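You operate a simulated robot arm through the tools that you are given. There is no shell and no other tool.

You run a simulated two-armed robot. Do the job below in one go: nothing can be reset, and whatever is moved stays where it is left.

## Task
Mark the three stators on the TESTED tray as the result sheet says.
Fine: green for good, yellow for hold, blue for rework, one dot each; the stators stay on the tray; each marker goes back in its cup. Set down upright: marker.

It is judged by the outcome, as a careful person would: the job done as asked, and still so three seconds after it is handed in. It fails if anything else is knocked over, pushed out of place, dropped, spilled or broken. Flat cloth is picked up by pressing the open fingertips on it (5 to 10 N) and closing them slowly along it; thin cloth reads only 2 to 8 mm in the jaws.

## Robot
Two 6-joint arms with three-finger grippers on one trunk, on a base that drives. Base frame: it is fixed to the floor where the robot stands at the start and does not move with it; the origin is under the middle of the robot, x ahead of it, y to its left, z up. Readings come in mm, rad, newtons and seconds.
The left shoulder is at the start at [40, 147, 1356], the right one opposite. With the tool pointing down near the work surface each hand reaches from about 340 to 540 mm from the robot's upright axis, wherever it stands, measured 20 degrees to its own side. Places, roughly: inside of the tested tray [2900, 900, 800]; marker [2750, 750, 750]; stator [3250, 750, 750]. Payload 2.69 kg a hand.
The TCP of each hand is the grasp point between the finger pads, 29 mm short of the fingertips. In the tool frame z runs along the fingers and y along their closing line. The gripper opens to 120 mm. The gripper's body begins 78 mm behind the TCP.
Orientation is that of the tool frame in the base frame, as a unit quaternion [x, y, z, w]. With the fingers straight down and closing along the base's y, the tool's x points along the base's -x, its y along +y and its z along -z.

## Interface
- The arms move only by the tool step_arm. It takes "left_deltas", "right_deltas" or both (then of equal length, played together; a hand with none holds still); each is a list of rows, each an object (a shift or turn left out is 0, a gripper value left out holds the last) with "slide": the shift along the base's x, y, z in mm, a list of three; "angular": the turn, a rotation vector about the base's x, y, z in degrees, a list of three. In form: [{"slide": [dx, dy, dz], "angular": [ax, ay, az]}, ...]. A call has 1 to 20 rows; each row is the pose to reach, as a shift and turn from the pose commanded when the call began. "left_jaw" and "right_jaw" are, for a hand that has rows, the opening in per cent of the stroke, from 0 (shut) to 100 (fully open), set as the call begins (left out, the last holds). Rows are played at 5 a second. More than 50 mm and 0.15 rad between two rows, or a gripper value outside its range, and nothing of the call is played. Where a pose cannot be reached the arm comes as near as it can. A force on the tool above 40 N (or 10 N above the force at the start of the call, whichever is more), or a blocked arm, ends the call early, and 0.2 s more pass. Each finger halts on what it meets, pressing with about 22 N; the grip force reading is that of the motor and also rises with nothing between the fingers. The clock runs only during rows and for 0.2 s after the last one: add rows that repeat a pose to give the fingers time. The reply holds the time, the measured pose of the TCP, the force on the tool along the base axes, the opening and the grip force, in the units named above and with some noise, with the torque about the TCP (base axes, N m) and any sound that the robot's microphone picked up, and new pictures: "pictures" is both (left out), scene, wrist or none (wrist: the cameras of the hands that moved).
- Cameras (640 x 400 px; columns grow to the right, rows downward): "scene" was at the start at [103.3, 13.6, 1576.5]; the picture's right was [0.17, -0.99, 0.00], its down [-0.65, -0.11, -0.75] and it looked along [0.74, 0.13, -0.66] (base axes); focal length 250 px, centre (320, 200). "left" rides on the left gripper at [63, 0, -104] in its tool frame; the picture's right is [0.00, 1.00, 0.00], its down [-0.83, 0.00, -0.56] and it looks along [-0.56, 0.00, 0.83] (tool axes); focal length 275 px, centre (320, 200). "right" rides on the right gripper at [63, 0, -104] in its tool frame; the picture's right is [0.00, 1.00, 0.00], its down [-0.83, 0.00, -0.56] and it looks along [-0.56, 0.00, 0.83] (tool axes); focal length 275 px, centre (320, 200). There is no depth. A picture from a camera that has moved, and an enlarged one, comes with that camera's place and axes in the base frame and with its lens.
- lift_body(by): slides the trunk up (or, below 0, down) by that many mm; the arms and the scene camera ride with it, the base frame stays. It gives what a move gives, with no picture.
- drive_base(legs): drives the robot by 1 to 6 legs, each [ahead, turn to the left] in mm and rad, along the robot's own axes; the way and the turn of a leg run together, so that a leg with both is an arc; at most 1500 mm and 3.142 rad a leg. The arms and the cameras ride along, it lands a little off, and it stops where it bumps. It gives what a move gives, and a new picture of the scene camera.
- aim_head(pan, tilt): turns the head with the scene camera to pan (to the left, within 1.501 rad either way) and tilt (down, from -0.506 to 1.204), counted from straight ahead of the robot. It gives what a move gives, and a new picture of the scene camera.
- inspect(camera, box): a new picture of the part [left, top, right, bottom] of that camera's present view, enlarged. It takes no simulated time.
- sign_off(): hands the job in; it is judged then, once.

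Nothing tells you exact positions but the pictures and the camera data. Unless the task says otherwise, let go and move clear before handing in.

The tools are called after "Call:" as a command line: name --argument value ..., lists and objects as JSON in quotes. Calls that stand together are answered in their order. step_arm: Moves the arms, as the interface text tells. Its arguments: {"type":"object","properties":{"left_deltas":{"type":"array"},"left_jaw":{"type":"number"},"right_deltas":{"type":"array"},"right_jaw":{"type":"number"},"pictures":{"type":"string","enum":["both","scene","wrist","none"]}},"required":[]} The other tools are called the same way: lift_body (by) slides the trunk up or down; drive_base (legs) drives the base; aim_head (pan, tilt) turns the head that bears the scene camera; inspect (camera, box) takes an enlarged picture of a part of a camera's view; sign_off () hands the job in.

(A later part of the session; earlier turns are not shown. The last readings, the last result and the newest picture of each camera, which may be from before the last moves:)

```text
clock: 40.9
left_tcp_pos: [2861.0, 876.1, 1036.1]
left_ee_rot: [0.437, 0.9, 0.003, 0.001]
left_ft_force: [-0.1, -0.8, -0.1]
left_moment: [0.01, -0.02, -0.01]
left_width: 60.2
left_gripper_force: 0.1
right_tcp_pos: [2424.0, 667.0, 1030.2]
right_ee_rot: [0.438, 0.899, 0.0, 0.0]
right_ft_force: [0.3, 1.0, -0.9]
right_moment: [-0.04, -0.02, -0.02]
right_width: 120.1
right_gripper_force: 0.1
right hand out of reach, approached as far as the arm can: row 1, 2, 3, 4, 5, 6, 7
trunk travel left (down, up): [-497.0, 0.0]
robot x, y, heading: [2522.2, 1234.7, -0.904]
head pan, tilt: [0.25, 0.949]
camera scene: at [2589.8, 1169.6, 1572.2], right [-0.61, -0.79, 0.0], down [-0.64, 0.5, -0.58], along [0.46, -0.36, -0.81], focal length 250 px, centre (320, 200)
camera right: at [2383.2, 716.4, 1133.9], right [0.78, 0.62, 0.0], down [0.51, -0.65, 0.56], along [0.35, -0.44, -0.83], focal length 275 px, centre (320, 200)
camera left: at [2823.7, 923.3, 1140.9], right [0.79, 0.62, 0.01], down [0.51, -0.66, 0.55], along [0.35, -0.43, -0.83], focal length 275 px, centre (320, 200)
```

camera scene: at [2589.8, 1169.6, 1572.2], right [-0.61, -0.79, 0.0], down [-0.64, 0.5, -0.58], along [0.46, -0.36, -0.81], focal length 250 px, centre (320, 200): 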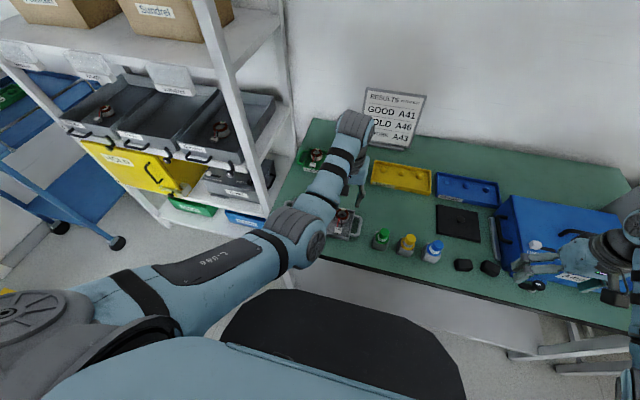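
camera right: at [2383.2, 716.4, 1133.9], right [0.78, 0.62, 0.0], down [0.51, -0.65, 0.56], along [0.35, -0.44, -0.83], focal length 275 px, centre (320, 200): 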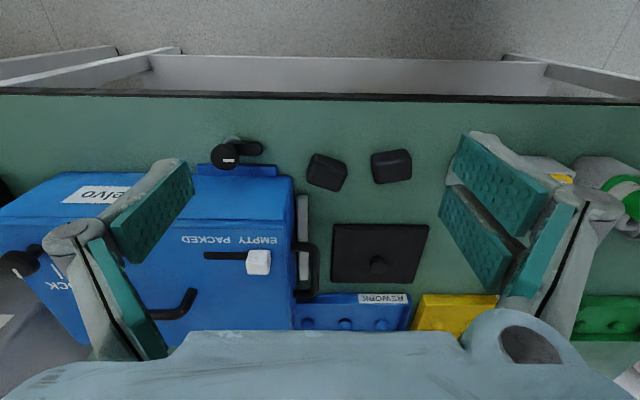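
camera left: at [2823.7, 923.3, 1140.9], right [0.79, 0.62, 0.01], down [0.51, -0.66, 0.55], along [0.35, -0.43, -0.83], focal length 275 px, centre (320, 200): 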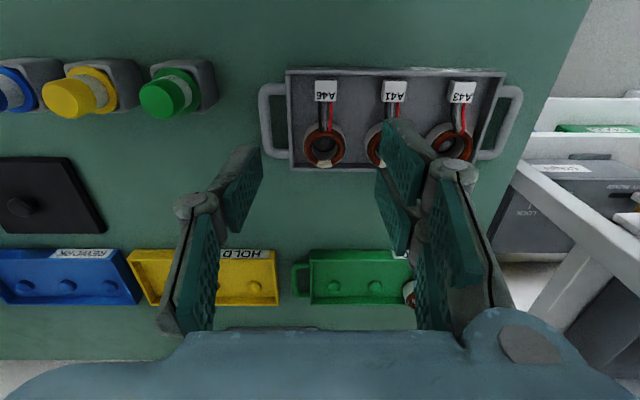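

Right hand is parked; the view of the cups, tray and boxes is clear. I raise the right hand slightly more, then lower the trunk by 80 mm for extra reach.

Call:
step_arm --right_deltas '[{"slide": [-6, 0, 18]}, {"slide": [-12, 0, 36]}, {"slide": [-12, 0, 36]}]' --pictures "none"

Call:
lift_body --by -80

Call:
drive_base --legs '[[0, -0.435]]'

Call:
inspect --camera "left" --box '[0, 0, 640, 400]'

```text
clock: 41.7
left_tcp_pos: [2863.9, 876.2, 1034.9]
left_ee_rot: [0.437, 0.899, 0.004, 0.0]
left_ft_force: [-1.0, 0.6, 0.4]
left_moment: [0.0, -0.01, 0.04]
left_width: 59.7
left_gripper_force: 0.1
right_tcp_pos: [2406.0, 666.6, 1060.8]
right_ee_rot: [0.438, 0.899, 0.0, 0.003]
right_ft_force: [-0.1, -0.1, 0.0]
right_moment: [0.02, 0.0, 0.01]
right_width: 120.0
right_gripper_force: 0.1
right hand out of reach, approached as far as the arm can: row 2, 3
trunk travel left (down, up): [-497.0, 0.0]
robot x, y, heading: [2521.8, 1228.9, -0.91]
head pan, tilt: [0.25, 0.949]
```

```text
clock: 42.9
left_tcp_pos: [2863.4, 876.7, 954.6]
left_ee_rot: [0.436, 0.9, 0.004, -0.001]
left_ft_force: [-0.2, -0.2, 0.9]
left_moment: [0.01, 0.01, 0.02]
left_width: 60.0
left_gripper_force: 0.0
right_tcp_pos: [2406.0, 667.1, 979.0]
right_ee_rot: [0.438, 0.899, 0.0, 0.003]
right_ft_force: [0.1, 0.2, 0.9]
right_moment: [0.01, -0.01, 0.0]
right_width: 120.1
right_gripper_force: 0.1
trunk travel left (down, up): [-417.0, 80.0]
robot x, y, heading: [2522.0, 1232.4, -0.907]
head pan, tilt: [0.25, 0.949]
```

```text
clock: 44.5
left_tcp_pos: [2683.2, 767.1, 954.2]
left_ee_rot: [0.619, 0.785, 0.005, -0.002]
left_ft_force: [0.3, -0.5, -0.4]
left_moment: [-0.03, 0.01, -0.06]
left_width: 60.3
left_gripper_force: 0.0
right_tcp_pos: [2182.8, 768.1, 981.1]
right_ee_rot: [0.621, 0.784, -0.001, 0.003]
right_ft_force: [0.3, 0.5, 0.4]
right_moment: [0.0, 0.01, -0.02]
right_width: 119.8
right_gripper_force: 0.1
trunk travel left (down, up): [-417.0, 80.0]
robot x, y, heading: [2519.9, 1232.3, -1.337]
head pan, tilt: [0.25, 0.949]
camera scene: at [2560.9, 1145.7, 1492.7], right [-0.89, -0.46, 0.0], down [-0.38, 0.72, -0.58], along [0.27, -0.52, -0.81], focal length 250 px, centre (320, 200)
```

scene: 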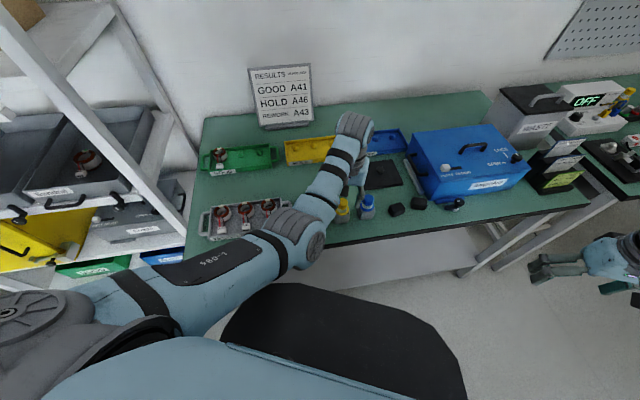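

```text
1.00 times, centred on (320, 200) of left (not enlarged: the box is as wide or as high as the picture)
camera zoom: at [2669.8, 825.5, 1058.8], right [0.97, 0.23, 0.01], down [0.19, -0.81, 0.55], along [0.13, -0.53, -0.84], focal length 275 px, centre (320, 200)
```

zoom: 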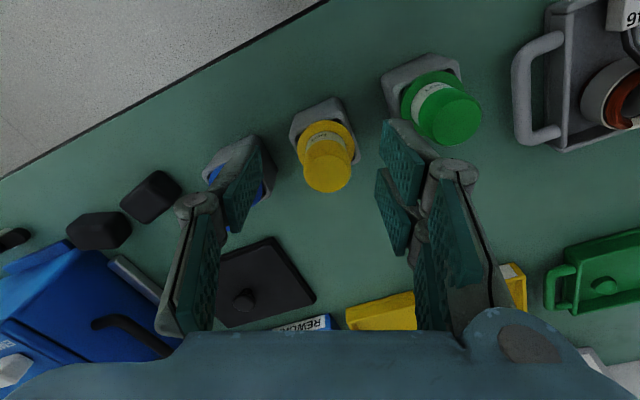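

The left hand is above the cups now with straight fingers and the base rotated toward the markers. I zoom on the green marker to pin down its exact position.

Call:
inspect --camera "left" --box '[370, 40, 500, 160]'

Call:
inspect --camera "left" --box '[270, 80, 400, 200]'

Call:
inspect --camera "scene" --box '[190, 180, 430, 260]'

```text
3.33 times, centred on (435, 100) of left
camera zoom: at [2669.8, 825.5, 1058.8], right [0.97, 0.23, 0.01], down [0.19, -0.81, 0.55], along [0.13, -0.53, -0.84], focal length 918 px, centre (-63, 533)
```

zoom: 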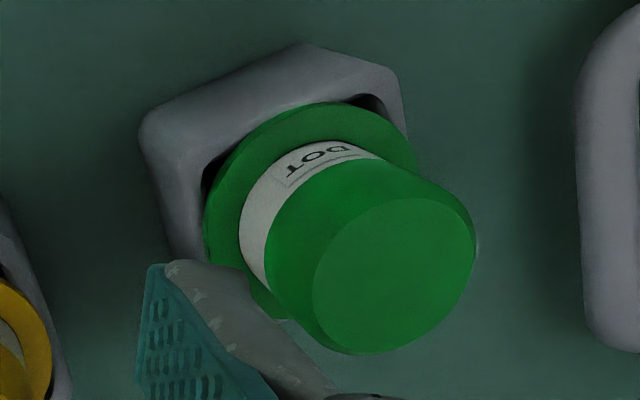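

```text
3.33 times, centred on (335, 140) of left
camera zoom: at [2669.8, 825.5, 1058.8], right [0.97, 0.23, 0.01], down [0.19, -0.81, 0.55], along [0.13, -0.53, -0.84], focal length 918 px, centre (270, 400)
```

zoom: 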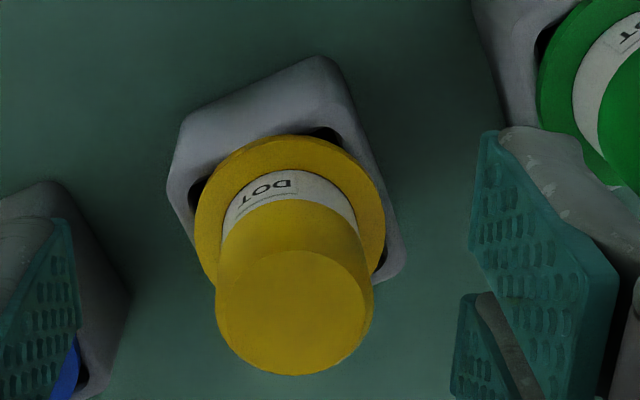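

```text
2.67 times, centred on (310, 220) of scene
camera zoom: at [2560.9, 1145.7, 1492.7], right [-0.89, -0.46, 0.0], down [-0.38, 0.72, -0.58], along [0.27, -0.52, -0.81], focal length 666 px, centre (347, 147)
```

zoom: 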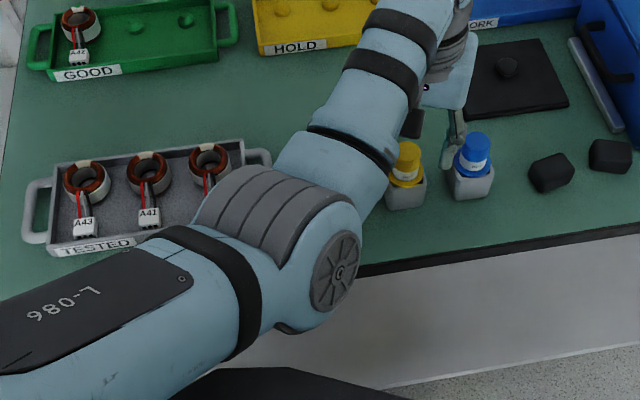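

Green marker: axis at (2756, 796), flange top z≈867, top z≈907; yellow is near (2694, 748). I slide over the green marker at safe height.

Call:
step_arm --left_deltas '[{"slide": [24, 10, 0], "angular": [-0.6, 0.2, -0.1]}, {"slide": [49, 19, 0], "angular": [-0.6, 0.2, -0.1]}, {"slide": [73.2, 29, 0], "angular": [-0.6, 0.2, -0.1]}, {"slide": [73.2, 29, 0], "angular": [-0.6, 0.2, -0.1]}, {"slide": [73.2, 29, 0], "angular": [-0.6, 0.2, -0.1]}]' --left_jaw 50 --pictures "wrist"

```text
clock: 45.7
left_tcp_pos: [2757.8, 792.8, 954.1]
left_ee_rot: [0.62, 0.785, 0.002, 0.001]
left_ft_force: [0.4, -0.8, 1.1]
left_moment: [0.05, 0.0, 0.01]
left_width: 60.1
left_gripper_force: 0.0
right_tcp_pos: [2181.8, 767.4, 981.8]
right_ee_rot: [0.621, 0.783, 0.001, 0.003]
right_ft_force: [0.0, -0.5, -1.1]
right_moment: [-0.01, 0.0, -0.01]
right_width: 119.9
right_gripper_force: 0.1
trunk travel left (down, up): [-417.0, 80.0]
robot x, y, heading: [2524.1, 1230.9, -1.337]
head pan, tilt: [0.25, 0.949]
camera left: at [2743.7, 852.7, 1057.7], right [0.97, 0.23, 0.0], down [0.19, -0.81, 0.56], along [0.13, -0.54, -0.83], focal length 275 px, centre (320, 200)
```

left: 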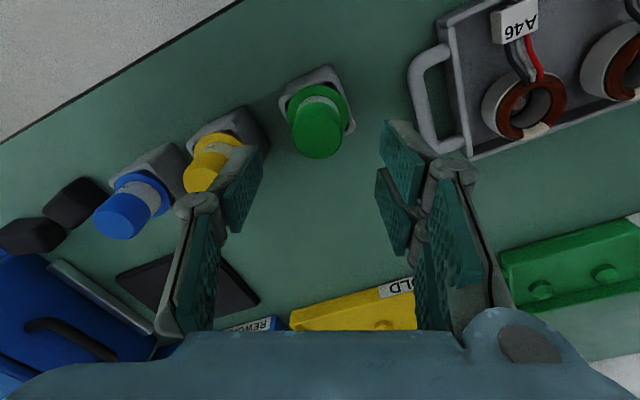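

The green marker now lies almost exactly between the open fingers. I check the centring with a zoom before descending.

Call:
inspect --camera "left" --box '[260, 50, 400, 180]'

```text
3.08 times, centred on (330, 115) of left
camera zoom: at [2743.7, 852.7, 1057.7], right [0.97, 0.23, 0.0], down [0.19, -0.81, 0.56], along [0.13, -0.54, -0.83], focal length 847 px, centre (289, 462)
```

zoom: 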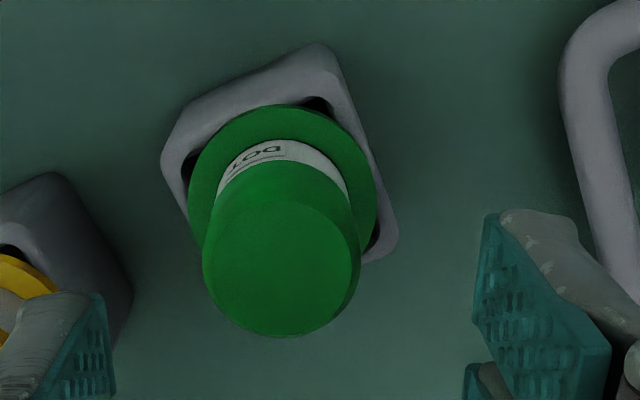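

The marker sits about 5 mm toward the robot and 1.5 mm sideways from the grasp point. I correct that and descend until the fingertips are just above the flange.

Call:
step_arm --left_deltas '[{"slide": [-2.6, 4.5, -5]}, {"slide": [-2.6, 4.5, -20]}, {"slide": [-2.6, 4.5, -35]}, {"slide": [-2.6, 4.5, -45]}, {"slide": [-2.6, 4.5, -52]}, {"slide": [-2.6, 4.5, -52]}]' --left_jaw 50 --pictures "both"

```text
clock: 47.1
left_tcp_pos: [2753.5, 801.8, 902.0]
left_ee_rot: [0.62, 0.785, 0.001, 0.001]
left_ft_force: [0.4, -0.3, -0.1]
left_moment: [0.01, 0.01, 0.01]
left_width: 60.1
left_gripper_force: 0.1
right_tcp_pos: [2182.4, 767.3, 980.5]
right_ee_rot: [0.621, 0.784, 0.0, 0.004]
right_ft_force: [-1.1, -0.4, 0.5]
right_moment: [-0.02, -0.02, -0.01]
right_width: 119.9
right_gripper_force: 0.0
trunk travel left (down, up): [-417.0, 80.0]
robot x, y, heading: [2525.1, 1232.0, -1.343]
head pan, tilt: [0.25, 0.949]
camera scene: at [2560.0, 1145.9, 1492.8], right [-0.89, -0.46, 0.0], down [-0.38, 0.72, -0.58], along [0.27, -0.52, -0.81], focal length 250 px, centre (320, 200)
camera left: at [2740.7, 860.2, 1006.5], right [0.97, 0.23, 0.0], down [0.19, -0.81, 0.56], along [0.13, -0.54, -0.83], focal length 275 px, centre (320, 200)
```

scene: 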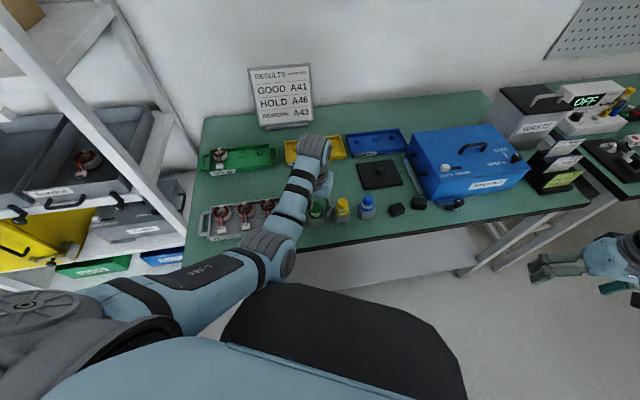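
left: 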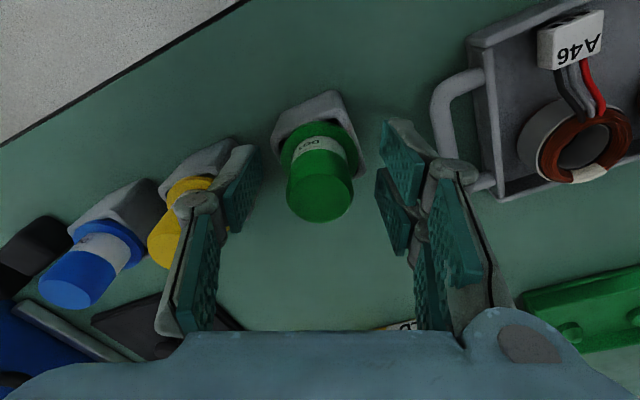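

Centred on the marker with no contact force. I close the jaws on its grip.

Call:
step_arm --left_deltas '[{"slide": [0, 0, 0]}, {"slide": [0, 0, 0]}, {"slide": [0, 0, 0]}, {"slide": [0, 0, 0]}]' --left_jaw 0 --pictures "wrist"

```text
clock: 48.1
left_tcp_pos: [2754.1, 801.6, 902.4]
left_ee_rot: [0.62, 0.785, 0.0, 0.002]
left_ft_force: [0.0, 0.5, 0.1]
left_moment: [0.0, -0.01, -0.02]
left_width: 28.4
left_gripper_force: 21.3
right_tcp_pos: [2181.2, 767.9, 982.2]
right_ee_rot: [0.621, 0.784, -0.001, 0.003]
right_ft_force: [-0.7, 1.1, 0.3]
right_moment: [0.0, 0.04, 0.0]
right_width: 120.2
right_gripper_force: 0.1
trunk travel left (down, up): [-417.0, 80.0]
robot x, y, heading: [2519.3, 1232.8, -1.34]
head pan, tilt: [0.25, 0.949]
camera left: at [2740.8, 860.1, 1006.7], right [0.97, 0.23, 0.0], down [0.19, -0.81, 0.56], along [0.13, -0.54, -0.83], focal length 275 px, centre (320, 200)
```

left: 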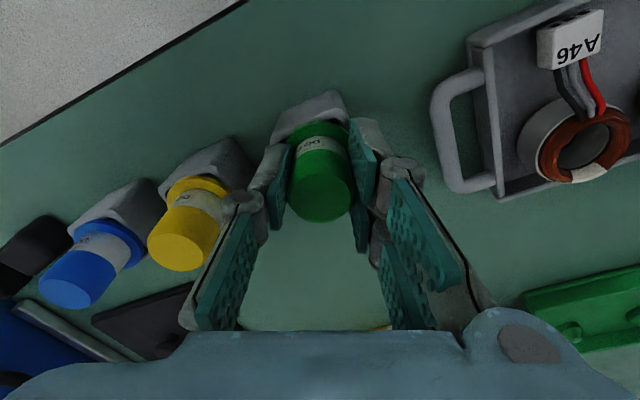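

Grip is firm at 28.4 mm. I lift the marker straight up out of the cup and look at its tip.

Call:
step_arm --left_deltas '[{"slide": [0, 0, 10]}, {"slide": [0, 0, 20]}, {"slide": [0, 0, 30]}, {"slide": [0, 0, 40]}, {"slide": [0, 0, 52]}, {"slide": [0, 0, 52]}]' --left_jaw 0 --pictures "both"

Call:
inspect --camera "left" --box '[240, 60, 400, 240]'

Call:
inspect --camera "scene" --box '[270, 160, 390, 235]'

```text
clock: 49.5
left_tcp_pos: [2752.8, 796.5, 948.9]
left_ee_rot: [0.62, 0.785, 0.0, 0.001]
left_ft_force: [0.9, -0.3, -1.4]
left_moment: [-0.03, 0.02, 0.02]
left_width: 28.5
left_gripper_force: 22.0
left hand out of reach, approached as far as the arm can: row 5, 6
right_tcp_pos: [2181.3, 768.5, 980.8]
right_ee_rot: [0.621, 0.784, -0.001, 0.003]
right_ft_force: [0.7, -0.2, -0.9]
right_moment: [-0.01, 0.0, 0.02]
right_width: 119.8
right_gripper_force: 0.0
trunk travel left (down, up): [-417.0, 80.0]
robot x, y, heading: [2523.9, 1224.8, -1.339]
head pan, tilt: [0.25, 0.949]
camera scene: at [2560.0, 1145.8, 1492.7], right [-0.89, -0.46, 0.0], down [-0.38, 0.72, -0.58], along [0.27, -0.52, -0.81], focal length 250 px, centre (320, 200)
camera left: at [2739.3, 856.2, 1054.0], right [0.97, 0.23, 0.0], down [0.19, -0.81, 0.56], along [0.13, -0.54, -0.83], focal length 275 px, centre (320, 200)
```

scene: 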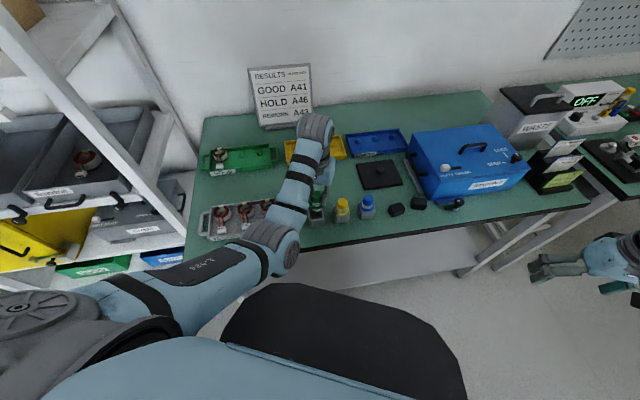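
left: 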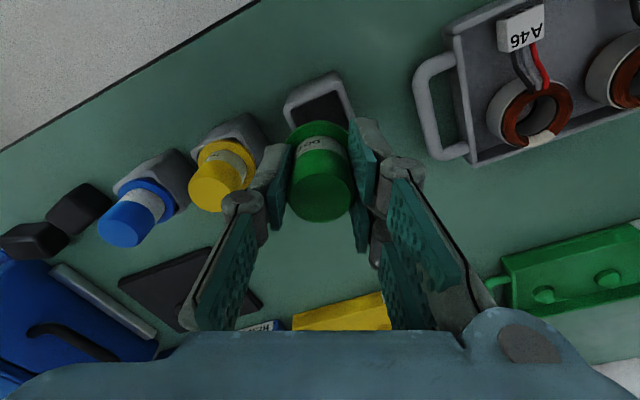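

```text
2.22 times, centred on (320, 150) of left
camera zoom: at [2739.3, 856.2, 1054.0], right [0.97, 0.23, 0.0], down [0.19, -0.81, 0.56], along [0.13, -0.54, -0.83], focal length 612 px, centre (320, 311)
```

zoom: 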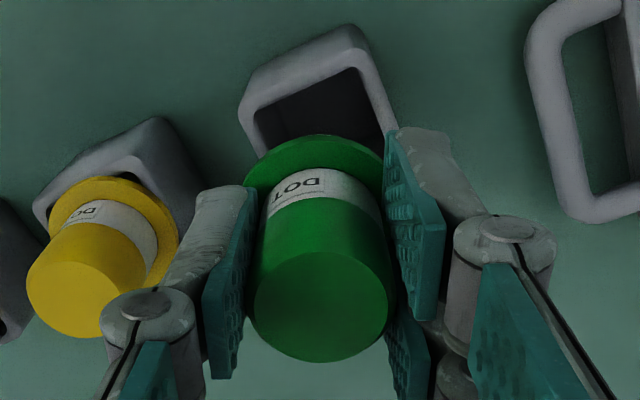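

```text
5.33 times, centred on (330, 198) of scene
camera zoom: at [2560.0, 1145.8, 1492.7], right [-0.89, -0.46, 0.0], down [-0.38, 0.72, -0.58], along [0.27, -0.52, -0.81], focal length 1332 px, centre (267, 213)
```

zoom: 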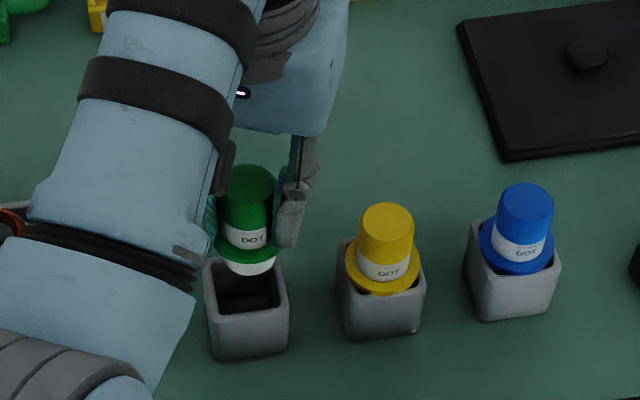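

The marker is out of its cup (a short white tip under the flange). I raise it a bit more while moving outward (away from the reach limit), then rotate the base left to bring it over the tray.

Call:
step_arm --left_deltas '[{"slide": [3.4, -14.6, 8]}, {"slide": [6.9, -29.2, 18]}, {"slide": [6.9, -29.2, 28]}, {"slide": [6.9, -29.2, 28]}]' --left_jaw 0 --pictures "none"

Call:
drive_base --legs '[[0, 0.395]]'

Call:
inspect --camera "left" --box '[0, 0, 640, 400]'

```text
clock: 50.5
left_tcp_pos: [2760.4, 767.5, 978.8]
left_ee_rot: [0.62, 0.785, 0.0, 0.001]
left_ft_force: [0.7, 1.0, -0.1]
left_moment: [-0.04, -0.01, 0.01]
left_width: 28.7
left_gripper_force: 21.6
right_tcp_pos: [2181.2, 767.5, 979.9]
right_ee_rot: [0.621, 0.784, -0.001, 0.003]
right_ft_force: [-0.2, -0.4, 0.4]
right_moment: [-0.01, 0.01, -0.01]
right_width: 119.6
right_gripper_force: 0.1
trunk travel left (down, up): [-417.0, 80.0]
robot x, y, heading: [2521.7, 1233.9, -1.338]
head pan, tilt: [0.25, 0.949]
```

```text
clock: 52.1
left_tcp_pos: [2919.0, 895.1, 978.5]
left_ee_rot: [0.453, 0.891, 0.0, 0.001]
left_ft_force: [0.5, 0.8, -0.7]
left_moment: [0.03, 0.04, 0.01]
left_width: 28.3
left_gripper_force: 22.1
right_tcp_pos: [2386.1, 670.7, 981.1]
right_ee_rot: [0.454, 0.891, 0.0, 0.003]
right_ft_force: [-0.7, 0.9, 0.3]
right_moment: [0.03, 0.0, 0.02]
right_width: 119.9
right_gripper_force: 0.2
trunk travel left (down, up): [-417.0, 80.0]
robot x, y, heading: [2521.3, 1229.6, -0.942]
head pan, tilt: [0.25, 0.949]
camera scene: at [2588.6, 1166.6, 1492.8], right [-0.64, -0.77, 0.0], down [-0.62, 0.52, -0.58], along [0.45, -0.37, -0.81], focal length 250 px, centre (320, 200)
```

scene: 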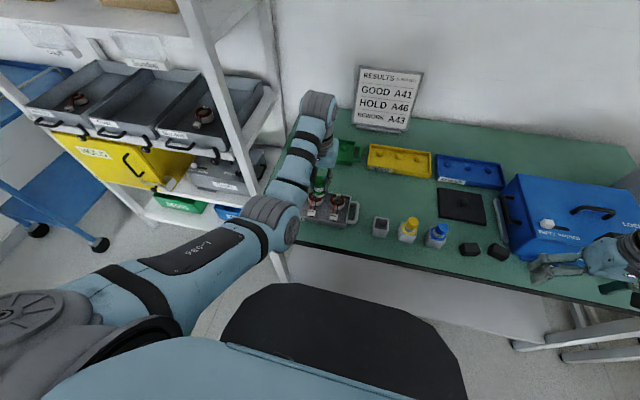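

```text
1.00 times, centred on (320, 200) of left (not enlarged: the box is as wide or as high as the picture)
camera zoom: at [2882.7, 944.6, 1082.9], right [0.81, 0.58, 0.0], down [0.48, -0.67, 0.56], along [0.33, -0.45, -0.83], focal length 275 px, centre (320, 200)
```

zoom: 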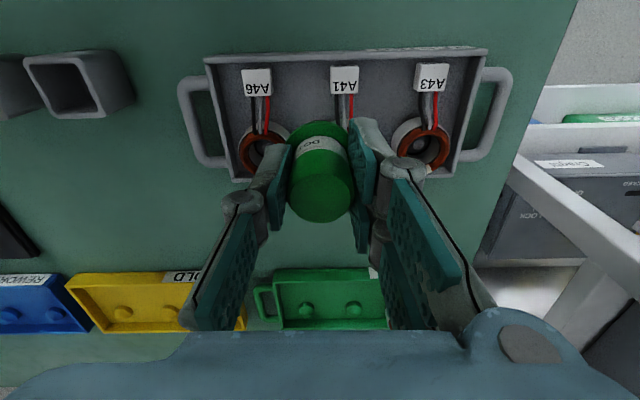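

The three stators are ahead; A41 is hidden behind the marker from this viewpoint. I shift the hand sideways about 40 mm toward the cups so I can measure A41's white patch.

Call:
step_arm --left_deltas '[{"slide": [-16, -11.6, 0]}, {"slide": [-32.4, -23.2, 0]}, {"slide": [-32.4, -23.2, 0]}]' --left_jaw 0 --pictures "wrist"

Call:
inspect --camera "left" --box '[320, 50, 480, 200]'

Call:
inspect --camera "left" --box '[200, 50, 360, 200]'

```text
clock: 52.9
left_tcp_pos: [2887.1, 872.0, 980.0]
left_ee_rot: [0.454, 0.891, 0.001, 0.002]
left_ft_force: [-0.6, 0.1, -0.5]
left_moment: [0.01, 0.02, -0.01]
left_width: 28.4
left_gripper_force: 22.3
right_tcp_pos: [2386.3, 671.6, 981.2]
right_ee_rot: [0.455, 0.891, 0.0, 0.002]
right_ft_force: [0.5, 0.5, -1.0]
right_moment: [-0.02, 0.04, 0.02]
right_width: 120.0
right_gripper_force: 0.1
trunk travel left (down, up): [-417.0, 80.0]
robot x, y, heading: [2524.4, 1228.7, -0.945]
head pan, tilt: [0.25, 0.949]
camera left: at [2851.1, 922.0, 1083.3], right [0.81, 0.58, 0.0], down [0.49, -0.67, 0.56], along [0.33, -0.45, -0.83], focal length 275 px, centre (320, 200)
```

left: 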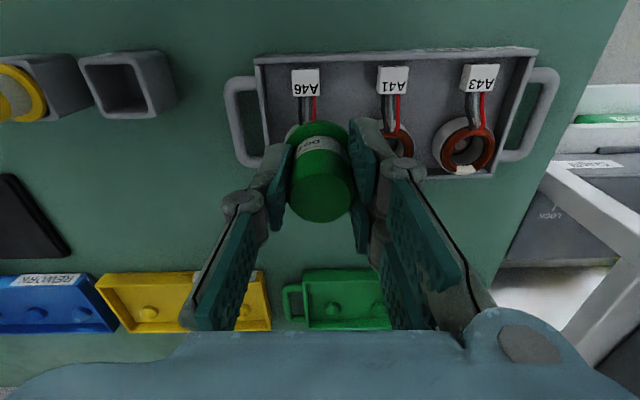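

```text
2.67 times, centred on (400, 125) of left
camera zoom: at [2851.1, 922.0, 1083.3], right [0.81, 0.58, 0.0], down [0.49, -0.67, 0.56], along [0.33, -0.45, -0.83], focal length 734 px, centre (107, 400)
```

zoom: 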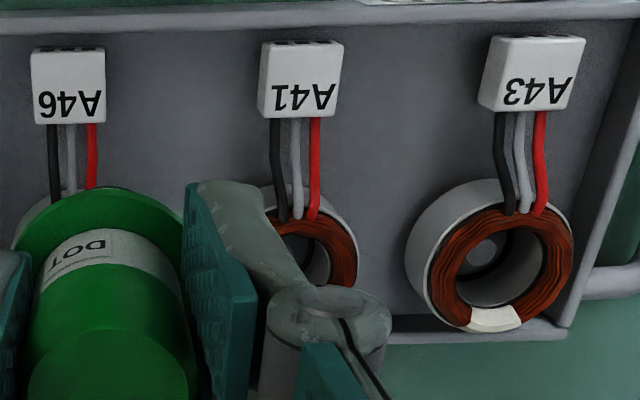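

```text
2.67 times, centred on (280, 125) of left
camera zoom: at [2851.1, 922.0, 1083.3], right [0.81, 0.58, 0.0], down [0.49, -0.67, 0.56], along [0.33, -0.45, -0.83], focal length 734 px, centre (427, 400)
```

zoom: 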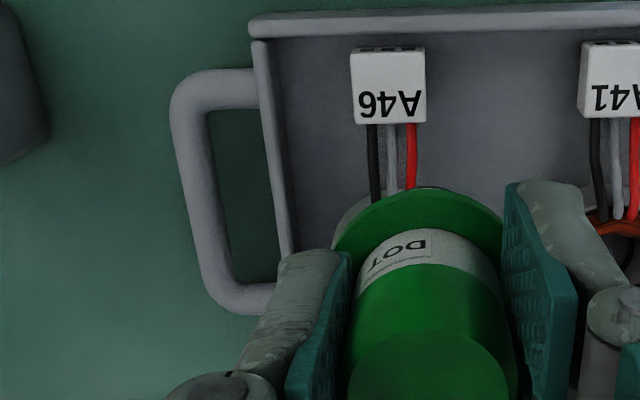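

A43 is well seen here, but A41 is half hidden by a finger. I move the hand to the other side (about 150 mm left) to view A41 with a large baseline for exact height and position.

Call:
step_arm --left_deltas '[{"slide": [30, 22, 0]}, {"slide": [60, 44, 0]}, {"slide": [90, 66, 0]}, {"slide": [121, 88, 0]}, {"slide": [121, 88, 0]}, {"slide": [121, 88, 0]}]' --left_jaw 0 --pictures "wrist"

Call:
inspect --camera "left" --box '[140, 50, 300, 200]'

```text
clock: 54.3
left_tcp_pos: [3008.4, 955.8, 977.3]
left_ee_rot: [0.454, 0.891, 0.001, 0.001]
left_ft_force: [-0.7, -0.8, -1.0]
left_moment: [-0.01, 0.0, 0.02]
left_width: 28.5
left_gripper_force: 21.7
left hand out of reach, approached as far as the arm can: row 4, 5, 6
right_tcp_pos: [2386.9, 671.9, 981.6]
right_ee_rot: [0.455, 0.891, 0.002, 0.003]
right_ft_force: [0.3, 0.7, 0.7]
right_moment: [-0.03, -0.03, -0.01]
right_width: 119.9
right_gripper_force: 0.0
trunk travel left (down, up): [-417.0, 80.0]
robot x, y, heading: [2520.9, 1232.8, -0.943]
head pan, tilt: [0.25, 0.949]
camera left: at [2972.5, 1005.4, 1081.1], right [0.81, 0.58, 0.0], down [0.48, -0.67, 0.56], along [0.33, -0.45, -0.83], focal length 275 px, centre (320, 200)
```

left: 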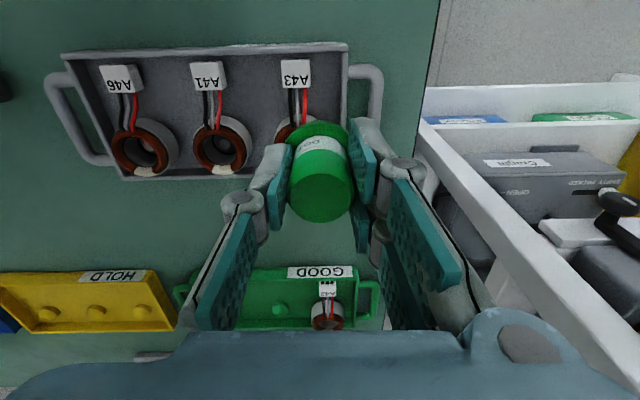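

```text
2.67 times, centred on (220, 125) of left
camera zoom: at [2972.5, 1005.4, 1081.1], right [0.81, 0.58, 0.0], down [0.48, -0.67, 0.56], along [0.33, -0.45, -0.83], focal length 734 px, centre (587, 400)
```

zoom: 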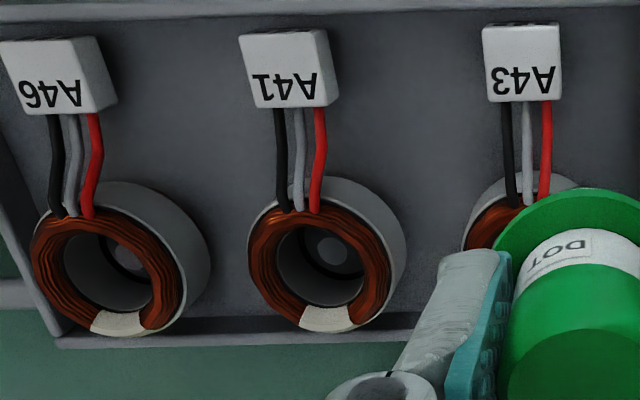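

A41's ring centre comes out at about (2959, 876), top z≈860, its white patch at about (2970, 862); spacing to A46 and A43 is 70 mm, consistent. I check the marker's tip with the scene camera before lowering.

Call:
aim_head --pan 0.35 --tilt 0.8

Call:
inspect --camera "scene" --box '[260, 140, 420, 260]'

```text
clock: 55.0
left_tcp_pos: [3010.8, 956.3, 976.8]
left_ee_rot: [0.454, 0.891, 0.0, 0.001]
left_ft_force: [-0.4, -0.4, -0.6]
left_moment: [0.02, 0.02, 0.0]
left_width: 28.5
left_gripper_force: 22.3
right_tcp_pos: [2388.9, 671.2, 980.6]
right_ee_rot: [0.455, 0.89, -0.001, 0.002]
right_ft_force: [0.3, 0.0, 0.6]
right_moment: [-0.03, 0.02, -0.01]
right_width: 120.0
right_gripper_force: 0.0
trunk travel left (down, up): [-417.0, 80.0]
robot x, y, heading: [2523.7, 1231.6, -0.942]
head pan, tilt: [0.351, 0.799]
camera scene: at [2600.6, 1168.4, 1504.2], right [-0.56, -0.83, 0.0], down [-0.59, 0.4, -0.7], along [0.58, -0.39, -0.72], focal length 250 px, centre (320, 200)
```

scene: 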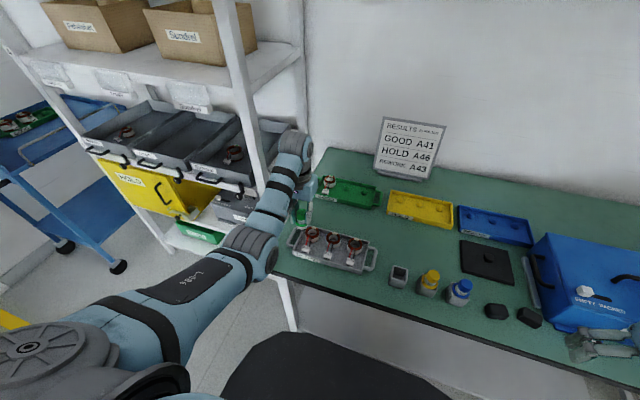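

```text
3.33 times, centred on (340, 200) of scene
camera zoom: at [2600.6, 1168.4, 1504.2], right [-0.56, -0.83, 0.0], down [-0.59, 0.4, -0.7], along [0.58, -0.39, -0.72], focal length 833 px, centre (253, 200)
```

zoom: 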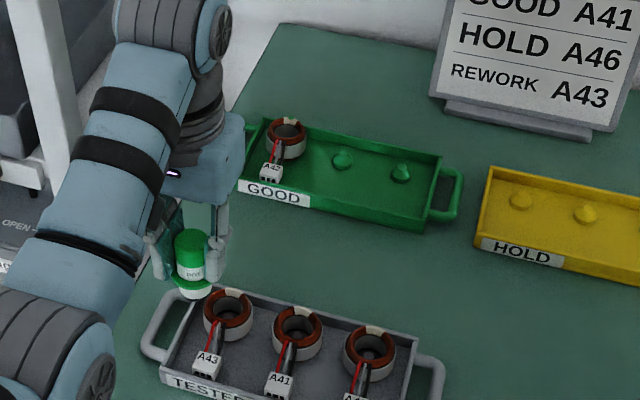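

Call:
inspect --camera "scene" --box '[290, 190, 346, 225]'

Call:
inspect --camera "left" --box '[260, 100, 380, 230]'

```text
11.43 times, centred on (318, 208) of scene
camera zoom: at [2600.6, 1168.4, 1504.2], right [-0.56, -0.83, 0.0], down [-0.59, 0.4, -0.7], along [0.58, -0.39, -0.72], focal length 2855 px, centre (343, 114)
```

zoom: 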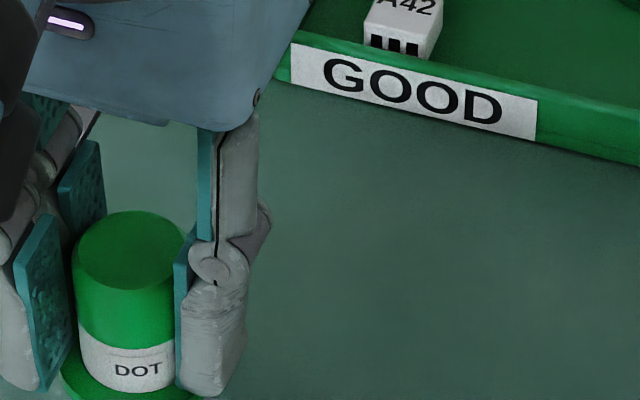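

```text
3.08 times, centred on (320, 165) of left
camera zoom: at [2972.7, 1005.6, 1080.9], right [0.81, 0.58, 0.0], down [0.49, -0.67, 0.56], along [0.33, -0.45, -0.83], focal length 847 px, centre (320, 308)
```

zoom: 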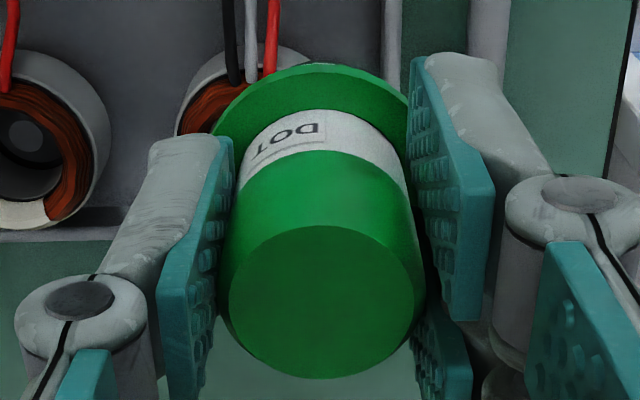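

Call:
inspect --camera "scene" --box '[280, 205, 336, 240]'

```text
11.43 times, centred on (308, 222) of scene
camera zoom: at [2600.6, 1168.4, 1504.2], right [-0.56, -0.83, 0.0], down [-0.59, 0.4, -0.7], along [0.58, -0.39, -0.72], focal length 2855 px, centre (457, -57)
```

zoom: 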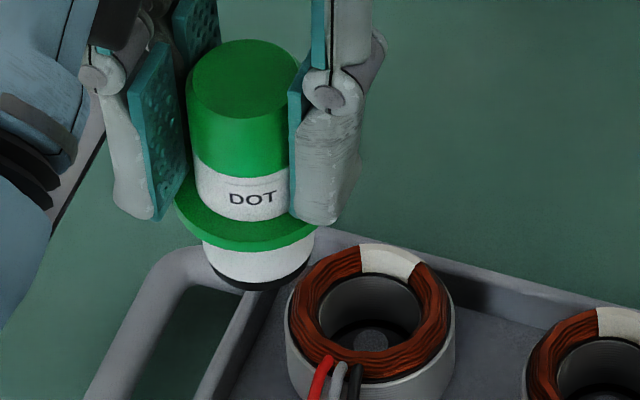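

The marker shows a white body with a dark underside below the flange, roughly 25 mm deep. I move its axis over A41's white patch at the present height.

Call:
step_arm --left_deltas '[{"slide": [-14, -30, 0]}, {"slide": [-27, -61, 0]}, {"slide": [-41.1, -91, 0]}, {"slide": [-41.1, -91, -10]}, {"slide": [-41.1, -91, -20]}, {"slide": [-41.1, -91, -20]}]' --left_jaw 0 --pictures "wrist"

Call:
inspect --camera "scene" --box '[280, 195, 376, 255]'

Call:
inspect --camera "left" --box '[200, 50, 440, 230]'

```text
clock: 56.4
left_tcp_pos: [2969.0, 866.5, 956.1]
left_ee_rot: [0.453, 0.891, 0.0, 0.001]
left_ft_force: [-0.7, -0.2, -0.6]
left_moment: [0.04, -0.02, 0.02]
left_width: 28.5
left_gripper_force: 22.3
right_tcp_pos: [2387.0, 672.1, 981.7]
right_ee_rot: [0.455, 0.891, 0.002, 0.002]
right_ft_force: [-0.1, -0.4, -0.1]
right_moment: [0.02, 0.01, -0.01]
right_width: 120.1
right_gripper_force: 0.0
trunk travel left (down, up): [-417.0, 80.0]
robot x, y, heading: [2520.4, 1230.9, -0.941]
head pan, tilt: [0.351, 0.799]
camera left: at [2932.6, 916.3, 1060.3], right [0.81, 0.58, 0.0], down [0.48, -0.67, 0.56], along [0.33, -0.45, -0.83], focal length 275 px, centre (320, 200)
```

left: 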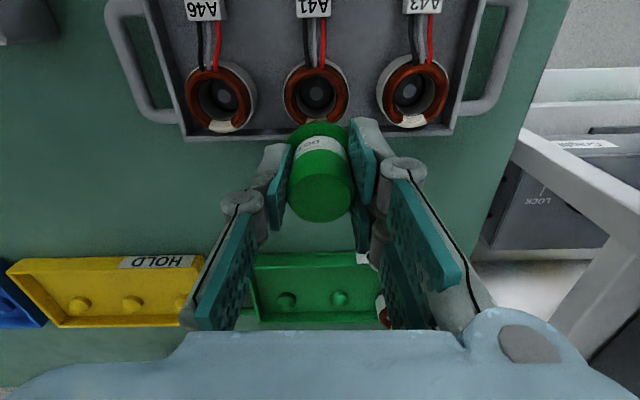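

```text
6.67 times, centred on (328, 225) of scene
camera zoom: at [2600.4, 1168.2, 1504.3], right [-0.56, -0.83, 0.0], down [-0.59, 0.4, -0.7], along [0.58, -0.39, -0.72], focal length 1666 px, centre (267, 33)
```

zoom: 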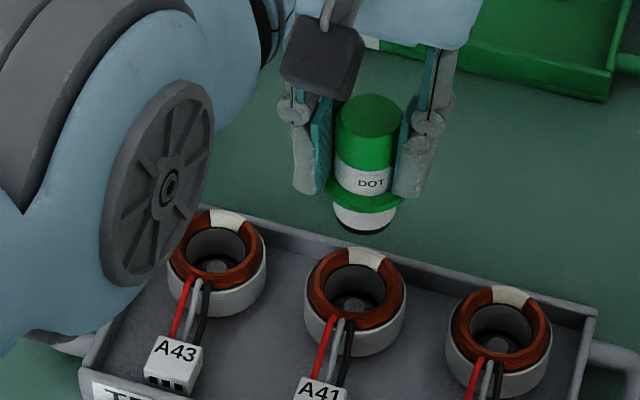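

```text
2.22 times, centred on (320, 140) of left
camera zoom: at [2932.6, 916.3, 1060.3], right [0.81, 0.58, 0.0], down [0.48, -0.67, 0.56], along [0.33, -0.45, -0.83], focal length 612 px, centre (320, 333)
```

zoom: 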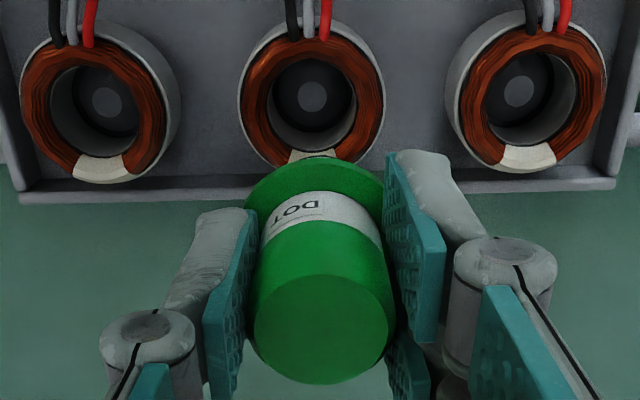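

The marker is nearly over A41's patch; a small correction of a couple of mm is needed. I apply it and start lowering in small steps, watching the force.

Call:
step_arm --left_deltas '[{"slide": [-2.5, -0.5, -4]}, {"slide": [-2.5, -0.5, -9]}, {"slide": [-2.5, -0.5, -13]}, {"slide": [-2.5, -0.5, -13]}]' --left_jaw 0 --pictures "wrist"

Call:
inspect --camera "scene" --box '[310, 210, 366, 245]'

Call:
inspect --camera "left" --box '[240, 40, 400, 170]'

```text
clock: 57.4
left_tcp_pos: [2965.7, 866.2, 943.1]
left_ee_rot: [0.453, 0.891, 0.001, 0.001]
left_ft_force: [0.2, 0.1, 0.6]
left_moment: [-0.04, -0.01, -0.03]
left_width: 28.3
left_gripper_force: 21.8
right_tcp_pos: [2386.3, 672.3, 982.5]
right_ee_rot: [0.454, 0.891, 0.0, 0.001]
right_ft_force: [0.4, -0.1, -0.2]
right_moment: [0.02, 0.0, 0.01]
right_width: 119.7
right_gripper_force: 0.1
trunk travel left (down, up): [-417.0, 80.0]
robot x, y, heading: [2523.4, 1232.3, -0.938]
head pan, tilt: [0.351, 0.799]
camera left: at [2929.4, 915.8, 1047.4], right [0.81, 0.59, 0.0], down [0.49, -0.67, 0.56], along [0.33, -0.45, -0.83], focal length 275 px, centre (320, 200)
```

left: 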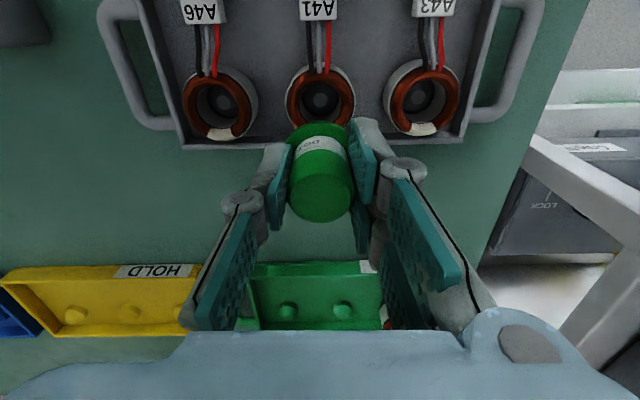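

```text
11.43 times, centred on (338, 228) of scene
camera zoom: at [2600.6, 1168.5, 1504.3], right [-0.56, -0.83, 0.0], down [-0.59, 0.4, -0.7], along [0.58, -0.39, -0.72], focal length 2855 px, centre (114, -114)
```

zoom: 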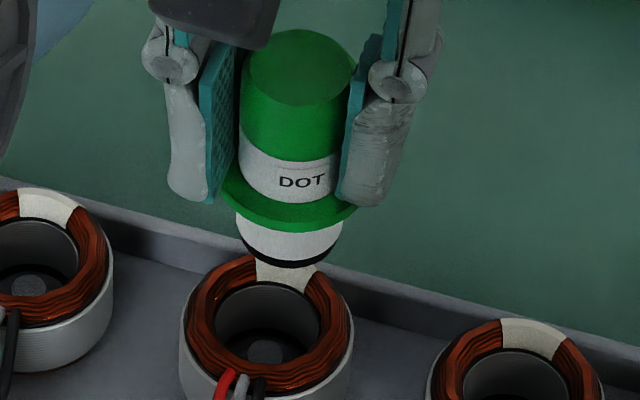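

```text
3.08 times, centred on (320, 105) of left
camera zoom: at [2929.4, 915.8, 1047.4], right [0.81, 0.59, 0.0], down [0.49, -0.67, 0.56], along [0.33, -0.45, -0.83], focal length 847 px, centre (320, 492)
```

zoom: 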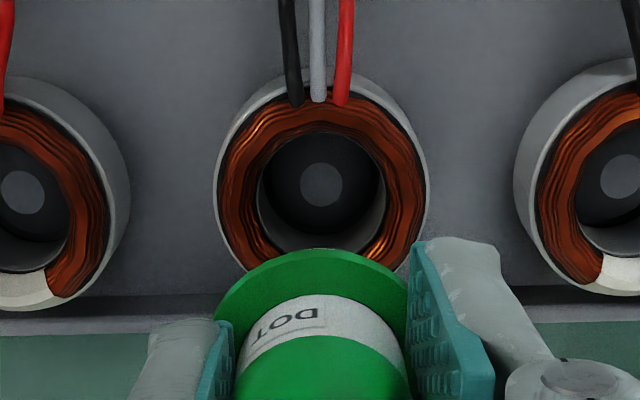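

Alignment over A41's patch is good in both views. I continue lowering in small steps with force checks.

Call:
step_arm --left_deltas '[{"slide": [0, 0, -2]}, {"slide": [0, 0, -4]}, {"slide": [0, 0, -4]}]' --left_jaw 0 --pictures "none"

Call:
inspect --camera "scene" --box '[310, 210, 366, 245]'

```text
clock: 58.2
left_tcp_pos: [2965.9, 868.0, 938.4]
left_ee_rot: [0.453, 0.892, 0.0, 0.002]
left_ft_force: [0.2, 0.2, 0.7]
left_moment: [-0.01, 0.02, 0.01]
left_width: 28.5
left_gripper_force: 22.0
right_tcp_pos: [2386.9, 671.9, 981.1]
right_ee_rot: [0.454, 0.891, 0.001, 0.001]
right_ft_force: [0.0, -0.7, 0.1]
right_moment: [0.0, 0.02, 0.0]
right_width: 120.3
right_gripper_force: 0.0
trunk travel left (down, up): [-417.0, 80.0]
robot x, y, heading: [2524.5, 1231.1, -0.948]
head pan, tilt: [0.351, 0.799]
```

```text
11.43 times, centred on (338, 228) of scene
camera zoom: at [2600.6, 1168.4, 1504.3], right [-0.56, -0.83, 0.0], down [-0.59, 0.4, -0.7], along [0.58, -0.39, -0.72], focal length 2855 px, centre (114, -114)
```

zoom: 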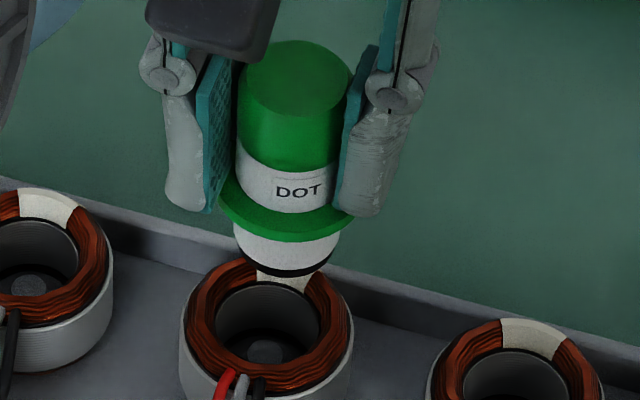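

Call:
step_arm --left_deltas '[{"slide": [0, 0, -1]}, {"slide": [0, 0, -2.5]}, {"slide": [0, 0, -2.5]}]' --left_jaw 0 --pictures "none"

Call:
step_arm --left_deltas '[{"slide": [0, 0, -1]}, {"slide": [0, 0, -2]}, {"slide": [0, 0, -2]}]' --left_jaw 0 --pictures "none"

```text
clock: 59.0
left_tcp_pos: [2965.5, 867.8, 937.6]
left_ee_rot: [0.454, 0.891, 0.0, 0.002]
left_ft_force: [1.8, -1.0, 6.1]
left_moment: [-0.03, -0.06, 0.0]
left_width: 28.3
left_gripper_force: 22.3
right_tcp_pos: [2386.4, 672.7, 981.2]
right_ee_rot: [0.455, 0.891, 0.0, 0.003]
right_ft_force: [0.4, -0.2, -0.5]
right_moment: [0.02, 0.03, 0.0]
right_width: 119.7
right_gripper_force: 0.0
trunk travel left (down, up): [-417.0, 80.0]
robot x, y, heading: [2520.9, 1229.2, -0.939]
head pan, tilt: [0.351, 0.799]
```

```text
clock: 59.8
left_tcp_pos: [2965.7, 867.8, 937.9]
left_ee_rot: [0.453, 0.892, 0.0, 0.003]
left_ft_force: [3.5, -3.3, 15.5]
left_moment: [-0.35, -0.25, 0.02]
left_width: 28.8
left_gripper_force: 21.7
right_tcp_pos: [2385.3, 671.8, 981.9]
right_ee_rot: [0.454, 0.891, 0.0, 0.003]
right_ft_force: [0.7, -0.4, -0.1]
right_moment: [0.01, -0.05, 0.0]
right_width: 119.9
right_gripper_force: 0.0
trunk travel left (down, up): [-417.0, 80.0]
robot x, y, heading: [2520.9, 1230.3, -0.949]
head pan, tilt: [0.351, 0.799]
```

Contact: the force rose to 15 N, so the tip is touching the patch (the tip is about 77 mm below the grasp point). I lift straight up now and look for the dot.

Call:
step_arm --left_deltas '[{"slide": [0, 0, 8]}, {"slide": [0, 0, 18]}, {"slide": [0, 0, 30]}, {"slide": [0, 0, 40]}, {"slide": [0, 0, 40]}]' --left_jaw 0 --pictures "wrist"

Call:
inspect --camera "scene" --box '[310, 210, 366, 245]'

Call:
inspect --camera "left" --box '[200, 50, 440, 230]'

```text
clock: 61.0
left_tcp_pos: [2966.1, 865.9, 975.1]
left_ee_rot: [0.453, 0.891, 0.0, 0.001]
left_ft_force: [0.2, -1.0, -0.8]
left_moment: [0.02, -0.01, -0.02]
left_width: 28.5
left_gripper_force: 21.8
right_tcp_pos: [2387.7, 672.0, 981.6]
right_ee_rot: [0.455, 0.891, -0.001, 0.002]
right_ft_force: [0.3, 0.5, -0.2]
right_moment: [0.01, -0.03, 0.0]
right_width: 120.0
right_gripper_force: 0.0
trunk travel left (down, up): [-417.0, 80.0]
robot x, y, heading: [2522.3, 1231.8, -0.938]
head pan, tilt: [0.351, 0.799]
camera left: at [2929.9, 915.9, 1079.5], right [0.81, 0.58, 0.0], down [0.49, -0.67, 0.56], along [0.33, -0.45, -0.83], focal length 275 px, centre (320, 200)
```

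left: 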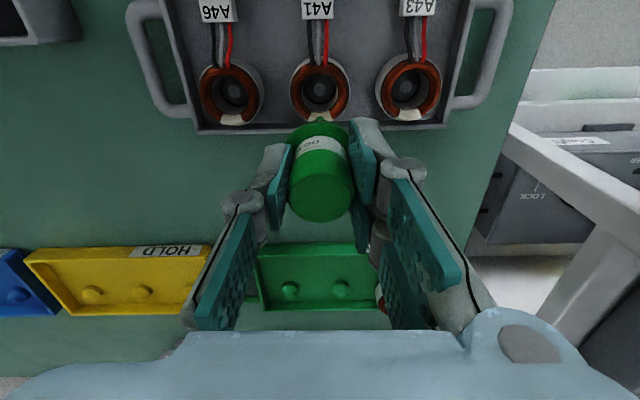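

```text
11.43 times, centred on (338, 228) of scene
camera zoom: at [2600.7, 1168.4, 1504.3], right [-0.56, -0.83, 0.0], down [-0.59, 0.4, -0.7], along [0.58, -0.39, -0.72], focal length 2855 px, centre (114, -114)
```

zoom: 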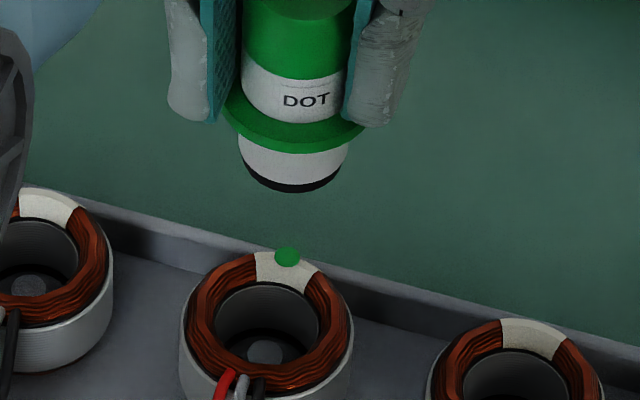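

```text
2.22 times, centred on (320, 140) of left
camera zoom: at [2929.9, 915.9, 1079.5], right [0.81, 0.58, 0.0], down [0.49, -0.67, 0.56], along [0.33, -0.45, -0.83], focal length 612 px, centre (320, 333)
```

zoom: 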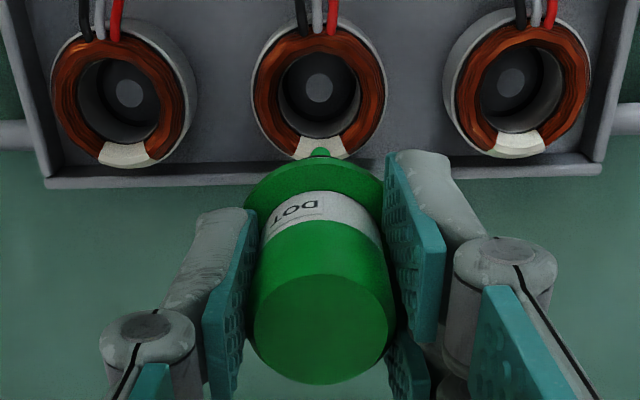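

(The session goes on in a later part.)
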